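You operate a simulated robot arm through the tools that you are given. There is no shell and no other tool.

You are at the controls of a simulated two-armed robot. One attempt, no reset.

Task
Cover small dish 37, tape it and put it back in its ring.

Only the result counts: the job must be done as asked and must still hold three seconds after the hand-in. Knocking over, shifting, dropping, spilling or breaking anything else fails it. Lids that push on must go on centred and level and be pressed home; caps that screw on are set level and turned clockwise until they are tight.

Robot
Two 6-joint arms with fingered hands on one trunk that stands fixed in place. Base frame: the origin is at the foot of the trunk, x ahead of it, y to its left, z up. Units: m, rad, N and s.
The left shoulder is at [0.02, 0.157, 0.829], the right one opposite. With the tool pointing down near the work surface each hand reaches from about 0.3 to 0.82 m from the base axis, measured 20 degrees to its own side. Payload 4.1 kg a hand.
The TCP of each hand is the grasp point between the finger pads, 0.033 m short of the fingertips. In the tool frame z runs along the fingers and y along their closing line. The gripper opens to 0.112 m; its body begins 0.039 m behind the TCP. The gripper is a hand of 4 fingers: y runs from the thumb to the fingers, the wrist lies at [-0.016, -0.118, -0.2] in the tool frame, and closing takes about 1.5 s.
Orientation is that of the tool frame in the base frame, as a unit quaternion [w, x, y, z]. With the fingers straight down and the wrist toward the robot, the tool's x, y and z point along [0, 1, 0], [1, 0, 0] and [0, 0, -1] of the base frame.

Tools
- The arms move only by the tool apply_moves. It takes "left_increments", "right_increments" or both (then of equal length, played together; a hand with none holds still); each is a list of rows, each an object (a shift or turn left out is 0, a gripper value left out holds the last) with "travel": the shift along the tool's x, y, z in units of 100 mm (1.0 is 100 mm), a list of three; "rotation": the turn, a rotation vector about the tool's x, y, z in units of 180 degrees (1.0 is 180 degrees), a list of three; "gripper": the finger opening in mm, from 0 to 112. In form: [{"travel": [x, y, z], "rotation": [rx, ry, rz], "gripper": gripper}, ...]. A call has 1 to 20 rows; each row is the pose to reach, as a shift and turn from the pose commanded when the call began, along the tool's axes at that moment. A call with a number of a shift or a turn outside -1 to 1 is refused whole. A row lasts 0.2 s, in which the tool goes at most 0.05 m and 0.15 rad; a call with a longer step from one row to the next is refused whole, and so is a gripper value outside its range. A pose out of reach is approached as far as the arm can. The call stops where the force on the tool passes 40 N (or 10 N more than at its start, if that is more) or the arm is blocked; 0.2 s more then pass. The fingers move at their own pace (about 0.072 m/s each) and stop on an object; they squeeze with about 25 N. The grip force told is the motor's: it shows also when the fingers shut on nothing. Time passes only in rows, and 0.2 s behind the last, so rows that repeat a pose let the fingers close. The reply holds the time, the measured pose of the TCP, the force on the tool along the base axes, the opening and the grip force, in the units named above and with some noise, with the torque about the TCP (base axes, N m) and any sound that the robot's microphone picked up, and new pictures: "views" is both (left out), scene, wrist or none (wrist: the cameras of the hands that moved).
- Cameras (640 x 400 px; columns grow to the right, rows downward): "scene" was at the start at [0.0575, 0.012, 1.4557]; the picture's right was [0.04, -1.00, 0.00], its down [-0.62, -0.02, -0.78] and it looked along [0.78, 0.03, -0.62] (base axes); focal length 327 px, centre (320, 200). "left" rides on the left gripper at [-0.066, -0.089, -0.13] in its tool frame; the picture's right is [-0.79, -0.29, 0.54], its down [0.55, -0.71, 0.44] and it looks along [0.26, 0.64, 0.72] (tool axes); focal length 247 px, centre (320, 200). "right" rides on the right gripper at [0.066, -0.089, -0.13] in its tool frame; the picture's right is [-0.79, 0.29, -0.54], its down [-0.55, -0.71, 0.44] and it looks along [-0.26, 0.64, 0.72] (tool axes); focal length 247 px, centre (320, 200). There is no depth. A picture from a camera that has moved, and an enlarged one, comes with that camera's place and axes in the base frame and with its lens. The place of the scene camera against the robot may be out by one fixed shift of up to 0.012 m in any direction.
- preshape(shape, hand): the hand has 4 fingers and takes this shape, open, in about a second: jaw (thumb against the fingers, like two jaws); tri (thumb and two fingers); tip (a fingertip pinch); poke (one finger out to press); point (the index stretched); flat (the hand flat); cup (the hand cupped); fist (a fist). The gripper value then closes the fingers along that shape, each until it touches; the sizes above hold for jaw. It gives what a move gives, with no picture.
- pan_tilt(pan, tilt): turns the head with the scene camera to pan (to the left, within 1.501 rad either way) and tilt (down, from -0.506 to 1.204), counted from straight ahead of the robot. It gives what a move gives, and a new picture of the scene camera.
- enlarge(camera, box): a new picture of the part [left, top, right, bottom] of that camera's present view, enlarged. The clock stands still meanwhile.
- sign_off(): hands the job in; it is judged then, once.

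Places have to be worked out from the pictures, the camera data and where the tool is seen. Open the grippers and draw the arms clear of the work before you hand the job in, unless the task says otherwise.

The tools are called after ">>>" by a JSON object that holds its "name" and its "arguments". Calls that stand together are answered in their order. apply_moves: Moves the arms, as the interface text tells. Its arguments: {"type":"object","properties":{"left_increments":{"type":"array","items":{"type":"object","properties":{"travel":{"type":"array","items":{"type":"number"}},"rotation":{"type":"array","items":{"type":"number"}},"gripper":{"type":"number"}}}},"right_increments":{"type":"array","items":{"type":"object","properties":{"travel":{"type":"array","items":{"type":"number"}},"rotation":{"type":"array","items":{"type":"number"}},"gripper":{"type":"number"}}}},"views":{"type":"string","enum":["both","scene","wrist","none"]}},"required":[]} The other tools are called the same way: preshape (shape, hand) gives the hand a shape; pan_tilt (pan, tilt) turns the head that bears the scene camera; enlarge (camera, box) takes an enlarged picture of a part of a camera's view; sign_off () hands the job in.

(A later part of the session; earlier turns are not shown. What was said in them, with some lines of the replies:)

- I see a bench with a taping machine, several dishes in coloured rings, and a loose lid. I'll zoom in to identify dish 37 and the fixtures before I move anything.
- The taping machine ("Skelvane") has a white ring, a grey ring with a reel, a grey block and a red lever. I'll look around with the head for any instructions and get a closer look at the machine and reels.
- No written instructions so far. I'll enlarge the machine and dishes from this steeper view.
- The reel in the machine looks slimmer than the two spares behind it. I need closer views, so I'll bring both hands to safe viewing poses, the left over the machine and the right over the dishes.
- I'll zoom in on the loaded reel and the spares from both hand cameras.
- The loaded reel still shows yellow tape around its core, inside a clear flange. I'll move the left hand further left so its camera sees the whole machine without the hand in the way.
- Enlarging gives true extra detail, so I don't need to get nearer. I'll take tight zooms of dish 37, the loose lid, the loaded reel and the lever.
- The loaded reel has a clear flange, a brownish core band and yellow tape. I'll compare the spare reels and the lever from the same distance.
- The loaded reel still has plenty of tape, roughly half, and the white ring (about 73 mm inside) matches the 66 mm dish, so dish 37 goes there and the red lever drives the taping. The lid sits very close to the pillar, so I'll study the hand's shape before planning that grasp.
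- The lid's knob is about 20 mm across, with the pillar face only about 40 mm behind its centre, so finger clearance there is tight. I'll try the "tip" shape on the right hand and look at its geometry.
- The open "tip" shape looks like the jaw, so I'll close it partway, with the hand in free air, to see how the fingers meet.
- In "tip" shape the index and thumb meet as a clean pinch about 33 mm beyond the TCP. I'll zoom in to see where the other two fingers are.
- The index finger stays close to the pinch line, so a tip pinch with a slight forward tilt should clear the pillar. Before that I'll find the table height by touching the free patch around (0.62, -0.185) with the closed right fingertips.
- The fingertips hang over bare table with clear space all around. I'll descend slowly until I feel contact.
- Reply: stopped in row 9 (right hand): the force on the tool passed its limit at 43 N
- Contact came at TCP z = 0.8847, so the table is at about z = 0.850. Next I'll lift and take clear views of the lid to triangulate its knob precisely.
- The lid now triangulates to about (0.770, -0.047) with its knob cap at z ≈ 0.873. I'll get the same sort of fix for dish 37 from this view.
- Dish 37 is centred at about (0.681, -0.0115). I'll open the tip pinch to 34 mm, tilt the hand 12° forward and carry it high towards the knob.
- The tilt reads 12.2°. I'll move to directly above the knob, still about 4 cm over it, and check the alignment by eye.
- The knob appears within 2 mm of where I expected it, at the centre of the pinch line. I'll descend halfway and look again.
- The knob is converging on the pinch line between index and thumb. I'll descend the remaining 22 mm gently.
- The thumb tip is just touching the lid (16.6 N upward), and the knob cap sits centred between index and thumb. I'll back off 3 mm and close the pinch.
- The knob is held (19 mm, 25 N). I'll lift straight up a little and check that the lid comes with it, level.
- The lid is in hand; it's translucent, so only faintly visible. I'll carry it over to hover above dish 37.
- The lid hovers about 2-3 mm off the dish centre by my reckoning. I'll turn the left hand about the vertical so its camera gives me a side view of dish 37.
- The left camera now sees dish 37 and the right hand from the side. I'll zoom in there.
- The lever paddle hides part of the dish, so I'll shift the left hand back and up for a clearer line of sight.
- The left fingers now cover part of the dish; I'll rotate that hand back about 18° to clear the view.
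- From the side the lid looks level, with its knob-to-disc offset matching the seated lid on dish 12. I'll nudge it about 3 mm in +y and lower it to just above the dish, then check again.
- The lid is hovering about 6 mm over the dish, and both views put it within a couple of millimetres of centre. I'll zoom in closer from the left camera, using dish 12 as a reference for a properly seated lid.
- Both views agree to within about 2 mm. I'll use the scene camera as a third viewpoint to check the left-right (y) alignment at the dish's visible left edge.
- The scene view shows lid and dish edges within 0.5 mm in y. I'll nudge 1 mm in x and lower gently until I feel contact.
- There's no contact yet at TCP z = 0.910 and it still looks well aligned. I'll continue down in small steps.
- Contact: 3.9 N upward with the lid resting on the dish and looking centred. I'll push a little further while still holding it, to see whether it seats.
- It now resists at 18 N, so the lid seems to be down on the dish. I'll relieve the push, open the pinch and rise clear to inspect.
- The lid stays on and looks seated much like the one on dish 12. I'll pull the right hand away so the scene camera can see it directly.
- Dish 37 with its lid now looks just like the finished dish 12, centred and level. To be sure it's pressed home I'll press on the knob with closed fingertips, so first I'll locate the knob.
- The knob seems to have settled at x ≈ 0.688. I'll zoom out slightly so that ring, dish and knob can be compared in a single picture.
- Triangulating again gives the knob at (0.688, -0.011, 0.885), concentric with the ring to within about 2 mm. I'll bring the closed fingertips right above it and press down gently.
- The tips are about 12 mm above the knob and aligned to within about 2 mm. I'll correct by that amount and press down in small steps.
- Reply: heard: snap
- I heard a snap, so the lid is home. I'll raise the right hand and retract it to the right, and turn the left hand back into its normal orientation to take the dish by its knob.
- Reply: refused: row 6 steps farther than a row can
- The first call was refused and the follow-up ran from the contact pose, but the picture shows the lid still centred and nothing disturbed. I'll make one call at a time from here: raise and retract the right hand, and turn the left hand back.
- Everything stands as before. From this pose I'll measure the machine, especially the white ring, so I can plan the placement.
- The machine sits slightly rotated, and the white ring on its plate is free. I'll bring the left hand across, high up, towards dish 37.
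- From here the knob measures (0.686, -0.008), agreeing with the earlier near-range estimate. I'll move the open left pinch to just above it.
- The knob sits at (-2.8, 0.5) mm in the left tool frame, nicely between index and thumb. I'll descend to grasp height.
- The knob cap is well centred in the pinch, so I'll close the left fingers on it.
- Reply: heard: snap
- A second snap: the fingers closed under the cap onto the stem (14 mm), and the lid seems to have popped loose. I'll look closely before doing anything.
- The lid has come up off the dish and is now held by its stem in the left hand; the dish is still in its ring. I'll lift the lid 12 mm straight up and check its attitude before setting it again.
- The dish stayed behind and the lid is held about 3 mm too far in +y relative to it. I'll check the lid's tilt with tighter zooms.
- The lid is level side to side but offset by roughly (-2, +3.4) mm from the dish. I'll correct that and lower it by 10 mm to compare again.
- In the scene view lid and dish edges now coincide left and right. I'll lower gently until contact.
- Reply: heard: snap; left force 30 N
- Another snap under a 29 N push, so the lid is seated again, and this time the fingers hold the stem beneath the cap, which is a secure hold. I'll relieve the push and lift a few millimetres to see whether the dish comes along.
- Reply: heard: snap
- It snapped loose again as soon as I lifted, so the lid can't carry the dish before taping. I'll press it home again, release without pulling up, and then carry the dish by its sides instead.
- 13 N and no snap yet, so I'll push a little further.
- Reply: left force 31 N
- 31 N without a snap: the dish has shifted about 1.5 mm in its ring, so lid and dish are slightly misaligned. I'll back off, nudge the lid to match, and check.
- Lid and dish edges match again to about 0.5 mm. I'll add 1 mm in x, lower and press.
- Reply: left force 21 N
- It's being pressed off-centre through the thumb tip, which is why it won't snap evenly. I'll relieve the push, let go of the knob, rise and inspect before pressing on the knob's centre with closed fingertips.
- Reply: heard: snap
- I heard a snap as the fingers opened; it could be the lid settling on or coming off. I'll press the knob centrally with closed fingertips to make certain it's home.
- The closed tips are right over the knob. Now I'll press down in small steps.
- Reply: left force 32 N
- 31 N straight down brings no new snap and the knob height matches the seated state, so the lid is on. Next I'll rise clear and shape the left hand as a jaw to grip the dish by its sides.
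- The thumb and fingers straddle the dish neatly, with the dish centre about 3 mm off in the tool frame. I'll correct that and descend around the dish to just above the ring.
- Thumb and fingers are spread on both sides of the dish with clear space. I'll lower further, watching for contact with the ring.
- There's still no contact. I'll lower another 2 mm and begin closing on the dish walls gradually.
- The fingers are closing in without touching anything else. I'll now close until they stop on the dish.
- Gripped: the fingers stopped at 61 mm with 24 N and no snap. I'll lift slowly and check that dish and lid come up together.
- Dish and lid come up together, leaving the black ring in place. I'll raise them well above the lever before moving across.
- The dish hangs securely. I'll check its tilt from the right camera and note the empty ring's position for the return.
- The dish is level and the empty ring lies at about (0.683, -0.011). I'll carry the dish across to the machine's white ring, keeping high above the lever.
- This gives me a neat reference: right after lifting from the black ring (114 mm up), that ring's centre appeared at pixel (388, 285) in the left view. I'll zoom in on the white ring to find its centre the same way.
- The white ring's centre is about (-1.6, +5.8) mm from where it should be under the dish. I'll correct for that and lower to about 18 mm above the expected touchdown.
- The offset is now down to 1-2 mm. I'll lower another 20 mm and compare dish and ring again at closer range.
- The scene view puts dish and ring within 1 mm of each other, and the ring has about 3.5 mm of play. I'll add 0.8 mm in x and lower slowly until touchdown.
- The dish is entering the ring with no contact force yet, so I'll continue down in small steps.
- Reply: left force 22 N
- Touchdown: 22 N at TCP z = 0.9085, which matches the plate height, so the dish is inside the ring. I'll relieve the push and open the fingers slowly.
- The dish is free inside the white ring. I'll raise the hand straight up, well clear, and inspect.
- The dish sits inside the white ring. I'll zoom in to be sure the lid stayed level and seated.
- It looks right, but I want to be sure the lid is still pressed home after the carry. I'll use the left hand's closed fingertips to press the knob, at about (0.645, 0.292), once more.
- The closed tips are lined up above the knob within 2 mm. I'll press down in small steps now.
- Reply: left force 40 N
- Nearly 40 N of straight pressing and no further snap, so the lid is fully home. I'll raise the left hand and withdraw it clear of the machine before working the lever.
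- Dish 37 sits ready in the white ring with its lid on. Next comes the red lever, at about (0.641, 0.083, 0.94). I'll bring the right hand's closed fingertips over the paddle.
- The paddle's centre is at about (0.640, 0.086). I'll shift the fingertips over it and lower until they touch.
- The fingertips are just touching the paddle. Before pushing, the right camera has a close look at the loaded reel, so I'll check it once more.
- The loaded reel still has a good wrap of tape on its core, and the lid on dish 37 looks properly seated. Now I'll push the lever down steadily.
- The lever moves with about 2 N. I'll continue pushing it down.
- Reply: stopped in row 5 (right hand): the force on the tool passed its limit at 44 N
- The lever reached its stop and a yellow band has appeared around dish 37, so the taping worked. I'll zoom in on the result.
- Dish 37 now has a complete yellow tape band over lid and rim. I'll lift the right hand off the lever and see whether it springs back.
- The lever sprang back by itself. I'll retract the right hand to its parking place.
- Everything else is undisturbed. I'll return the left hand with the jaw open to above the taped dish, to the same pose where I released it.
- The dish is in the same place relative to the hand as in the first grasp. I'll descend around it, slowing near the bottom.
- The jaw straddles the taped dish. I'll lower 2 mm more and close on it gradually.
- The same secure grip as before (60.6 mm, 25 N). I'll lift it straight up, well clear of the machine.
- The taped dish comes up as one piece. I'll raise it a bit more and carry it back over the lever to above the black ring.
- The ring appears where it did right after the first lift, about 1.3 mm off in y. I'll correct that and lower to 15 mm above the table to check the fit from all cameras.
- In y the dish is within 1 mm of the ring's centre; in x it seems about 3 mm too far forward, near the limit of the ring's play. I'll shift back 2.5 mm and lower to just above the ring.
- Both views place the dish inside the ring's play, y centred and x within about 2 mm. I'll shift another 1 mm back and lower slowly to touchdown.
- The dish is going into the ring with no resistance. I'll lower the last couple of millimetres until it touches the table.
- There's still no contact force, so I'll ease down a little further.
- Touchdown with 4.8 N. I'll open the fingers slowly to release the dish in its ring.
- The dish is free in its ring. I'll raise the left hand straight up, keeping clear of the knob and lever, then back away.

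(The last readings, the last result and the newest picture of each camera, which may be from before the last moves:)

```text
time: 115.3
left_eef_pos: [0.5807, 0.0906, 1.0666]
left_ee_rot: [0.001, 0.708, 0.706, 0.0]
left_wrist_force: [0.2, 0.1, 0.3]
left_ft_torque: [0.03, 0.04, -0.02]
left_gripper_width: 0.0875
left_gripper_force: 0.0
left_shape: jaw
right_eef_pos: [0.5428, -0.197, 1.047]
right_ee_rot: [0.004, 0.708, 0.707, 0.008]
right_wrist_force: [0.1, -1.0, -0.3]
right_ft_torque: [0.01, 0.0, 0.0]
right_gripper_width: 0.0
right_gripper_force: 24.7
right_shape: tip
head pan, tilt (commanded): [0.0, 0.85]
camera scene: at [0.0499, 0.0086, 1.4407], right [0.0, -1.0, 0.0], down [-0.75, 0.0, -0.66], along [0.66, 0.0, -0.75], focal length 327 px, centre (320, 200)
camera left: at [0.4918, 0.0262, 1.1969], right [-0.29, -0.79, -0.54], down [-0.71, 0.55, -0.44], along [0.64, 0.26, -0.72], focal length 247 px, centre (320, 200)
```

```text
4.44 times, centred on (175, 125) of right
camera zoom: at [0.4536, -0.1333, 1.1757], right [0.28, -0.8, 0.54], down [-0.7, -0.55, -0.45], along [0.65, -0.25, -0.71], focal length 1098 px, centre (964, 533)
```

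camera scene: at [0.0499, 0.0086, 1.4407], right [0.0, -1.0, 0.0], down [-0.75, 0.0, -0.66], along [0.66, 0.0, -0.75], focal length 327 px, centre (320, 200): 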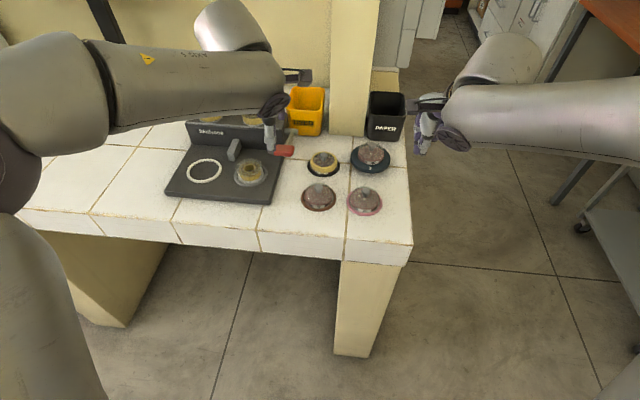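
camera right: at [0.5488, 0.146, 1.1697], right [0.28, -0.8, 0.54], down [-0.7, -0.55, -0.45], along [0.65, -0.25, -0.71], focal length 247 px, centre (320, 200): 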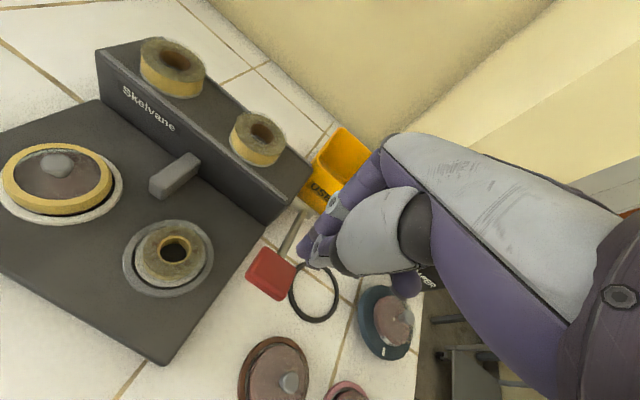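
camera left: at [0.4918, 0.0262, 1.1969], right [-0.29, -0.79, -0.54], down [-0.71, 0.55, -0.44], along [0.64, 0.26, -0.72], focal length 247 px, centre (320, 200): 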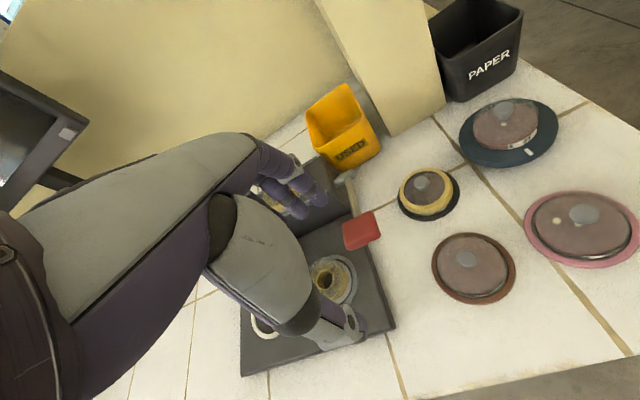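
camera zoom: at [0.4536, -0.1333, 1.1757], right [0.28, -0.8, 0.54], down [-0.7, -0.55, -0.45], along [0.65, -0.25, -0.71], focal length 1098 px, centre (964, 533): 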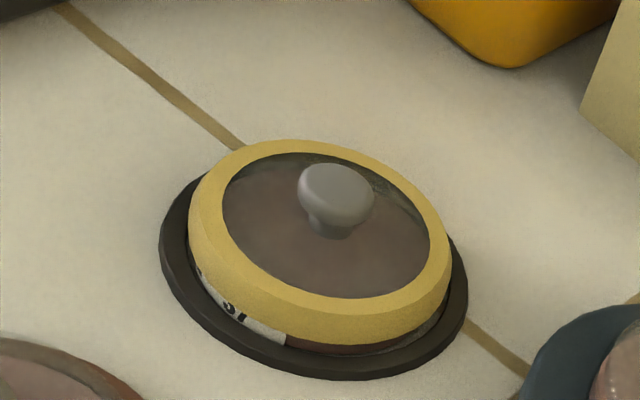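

Dish 37 is back in its ring, lidded, level and taped. I'll draw both arms well clear and open the right gripper, then check the whole bench.

>>> {"name": "apply_moves", "arguments": {"left_increments": [{"travel": [0.3, -0.25, -0.2], "gripper": 112}, {"travel": [0.6, -0.5, -0.4], "gripper": 112}, {"travel": [0.8, -0.8, -0.6], "gripper": 112}, {"travel": [1.0, -1.0, -0.8], "gripper": 112}], "right_increments": [{"travel": [-0.1, -0.2, -0.3], "gripper": 30}, {"travel": [-0.2, -0.4, -0.6], "gripper": 60}, {"travel": [-0.3, -0.6, -0.8], "gripper": 90}, {"travel": [-0.4, -0.8, -1.0], "gripper": 112}], "views": "none"}}

>>> {"name": "apply_moves", "arguments": {"left_increments": [{"travel": [0.3, 0, -0.1]}, {"travel": [0.6, 0, -0.2]}, {"travel": [0.8, 0, -0.3]}, {"travel": [0.8, 0, -0.3]}], "right_increments": [{"travel": [-0.1, 0, 0]}, {"travel": [-0.2, 0, 0]}, {"travel": [-0.3, 0, 0]}, {"travel": [-0.3, 0, 0]}], "views": "both"}}

>>> {"name": "enlarge", "arguments": {"camera": "scene", "box": [290, 110, 420, 225]}}

>>> {"name": "enlarge", "arguments": {"camera": "scene", "box": [155, 85, 305, 210]}}

```text
time: 116.3
left_eef_pos: [0.4823, 0.1908, 1.1477]
left_ee_rot: [0.0, 0.708, 0.707, 0.001]
left_wrist_force: [-0.2, -0.9, 0.2]
left_ft_torque: [-0.02, 0.02, 0.03]
left_gripper_width: 0.1115
left_gripper_force: 0.1
left_shape: jaw
right_eef_pos: [0.4634, -0.2384, 1.1462]
right_ee_rot: [0.003, 0.707, 0.707, 0.008]
right_wrist_force: [0.2, 0.2, 0.4]
right_ft_torque: [-0.01, -0.01, -0.01]
right_gripper_width: 0.1011
right_gripper_force: 0.0
right_shape: tip
head pan, tilt (commanded): [0.0, 0.85]
```

```text
time: 117.3
left_eef_pos: [0.4818, 0.2707, 1.1774]
left_ee_rot: [0.0, 0.707, 0.707, 0.0]
left_wrist_force: [-0.6, -0.2, 0.1]
left_ft_torque: [0.0, 0.02, 0.0]
left_gripper_width: 0.1117
left_gripper_force: 0.1
left_shape: jaw
right_eef_pos: [0.463, -0.2693, 1.1463]
right_ee_rot: [0.004, 0.708, 0.707, 0.009]
right_wrist_force: [-0.4, -0.4, 0.6]
right_ft_torque: [-0.01, -0.04, 0.01]
right_gripper_width: 0.1118
right_gripper_force: 0.0
right_shape: tip
head pan, tilt (commanded): [0.0, 0.85]
camera scene: at [0.0496, 0.0089, 1.4407], right [0.0, -1.0, 0.0], down [-0.75, 0.0, -0.66], along [0.66, 0.0, -0.75], focal length 327 px, centre (320, 200)
camera right: at [0.3716, -0.2046, 1.2748], right [0.28, -0.8, 0.54], down [-0.7, -0.55, -0.45], along [0.66, -0.25, -0.71], focal length 247 px, centre (320, 200)
camera left: at [0.3924, 0.2071, 1.3077], right [-0.29, -0.79, -0.54], down [-0.71, 0.55, -0.44], along [0.64, 0.26, -0.72], focal length 247 px, centre (320, 200)
```

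scene: 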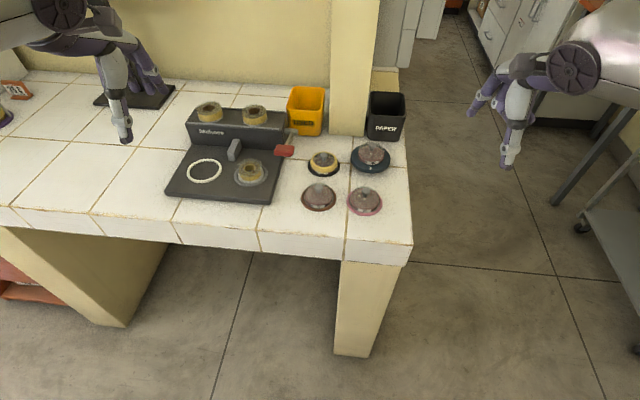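
right: 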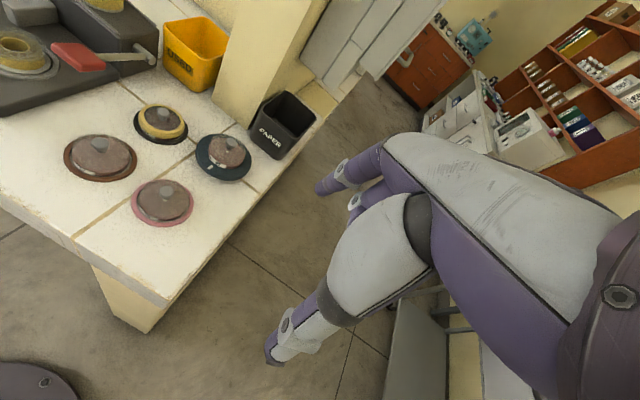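
left: 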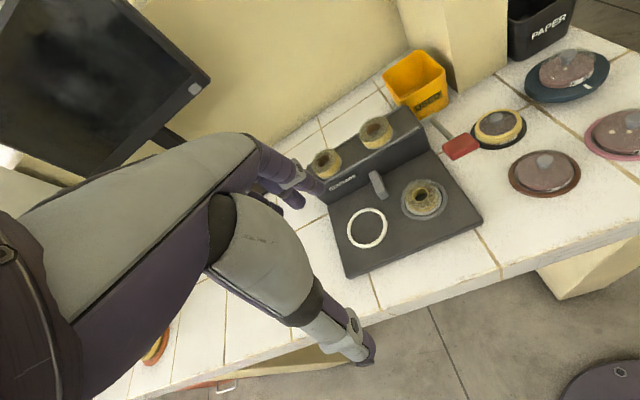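

```text
3.48 times, centred on (355, 168) of scene
camera zoom: at [0.0496, 0.0089, 1.4407], right [0.0, -1.0, 0.0], down [-0.75, 0.0, -0.66], along [0.66, 0.0, -0.75], focal length 1137 px, centre (198, 313)
```

zoom: 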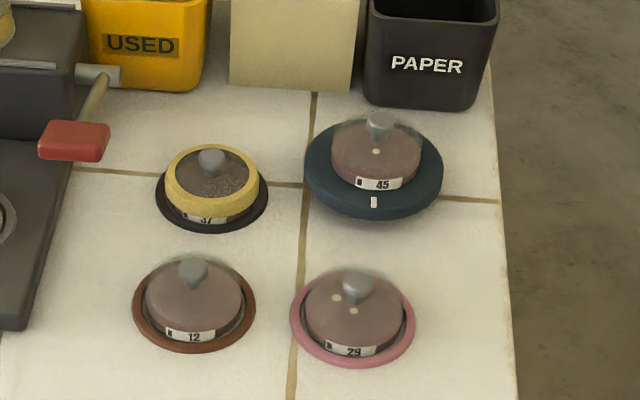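

```text
3.20 times, centred on (230, 148) of scene
camera zoom: at [0.0496, 0.0089, 1.4407], right [0.0, -1.0, 0.0], down [-0.75, 0.0, -0.66], along [0.66, 0.0, -0.75], focal length 1046 px, centre (608, 368)
```

zoom: 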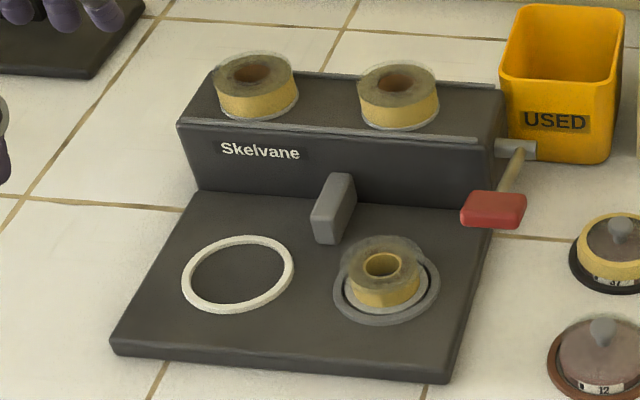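

Everything is in place and both arms are clear with open grippers. I'll take one last close look at dish 37.

>>> {"name": "enlarge", "arguments": {"camera": "scene", "box": [300, 140, 350, 180]}}

>>> {"name": "enlarge", "arguments": {"camera": "left", "box": [455, 95, 545, 160]}}

```text
10.00 times, centred on (325, 160) of scene
camera zoom: at [0.0496, 0.0089, 1.4407], right [0.0, -1.0, 0.0], down [-0.75, 0.0, -0.66], along [0.66, 0.0, -0.75], focal length 3270 px, centre (270, 600)
```

zoom: 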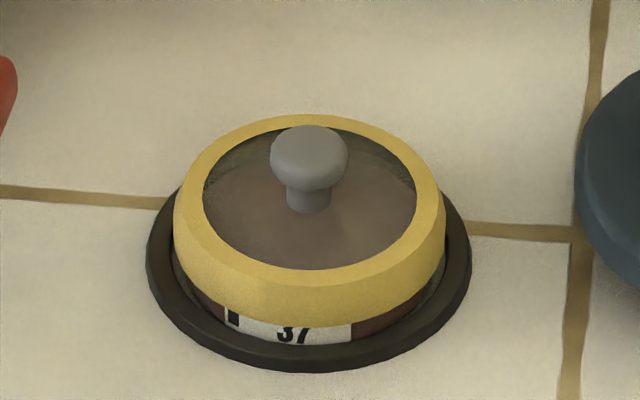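

```text
6.15 times, centred on (500, 128) of left
camera zoom: at [0.3924, 0.2071, 1.3077], right [-0.29, -0.79, -0.54], down [-0.71, 0.55, -0.44], along [0.64, 0.26, -0.72], focal length 1520 px, centre (-788, 646)
```

zoom: 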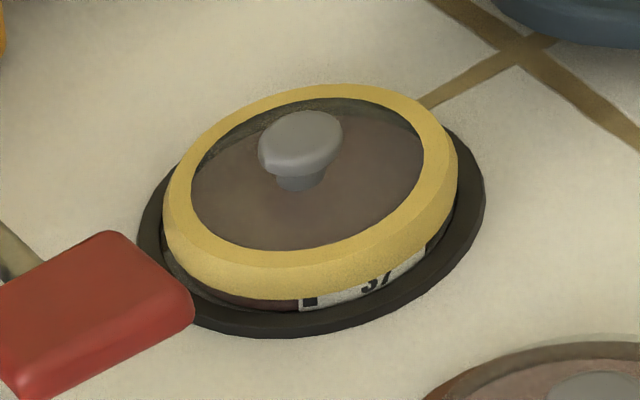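

Dish 37 is covered, taped all round and sitting level in its black ring. Nothing else on the bench has moved, and both arms are clear with open grippers, so I'm handing the job in.

>>> {"name": "sign_off", "arguments": {}}

```text
The job is handed in.
```

Dish 37 is covered, taped and back in its black ring, and I've handed the job in. I don't have the verdict yet.

- **Lid:** It snapped off twice while I tried to lift the dish by its knob. I reseated it and carried the dish by its sides instead. The lid was centred and level, and pressing straight down with almost 40 N gave no further movement before taping.
- **Tape:** The machine put a complete yellow band over the lid and rim. I used the reel that was already loaded, which still had tape on it. The lever sprang back afterwards.
- **Return:** The dish sits level and centred in its ring.
- **Rest of the bench:** In the final pictures nothing else looks moved or disturbed. Both arms are clear and the grippers are open.
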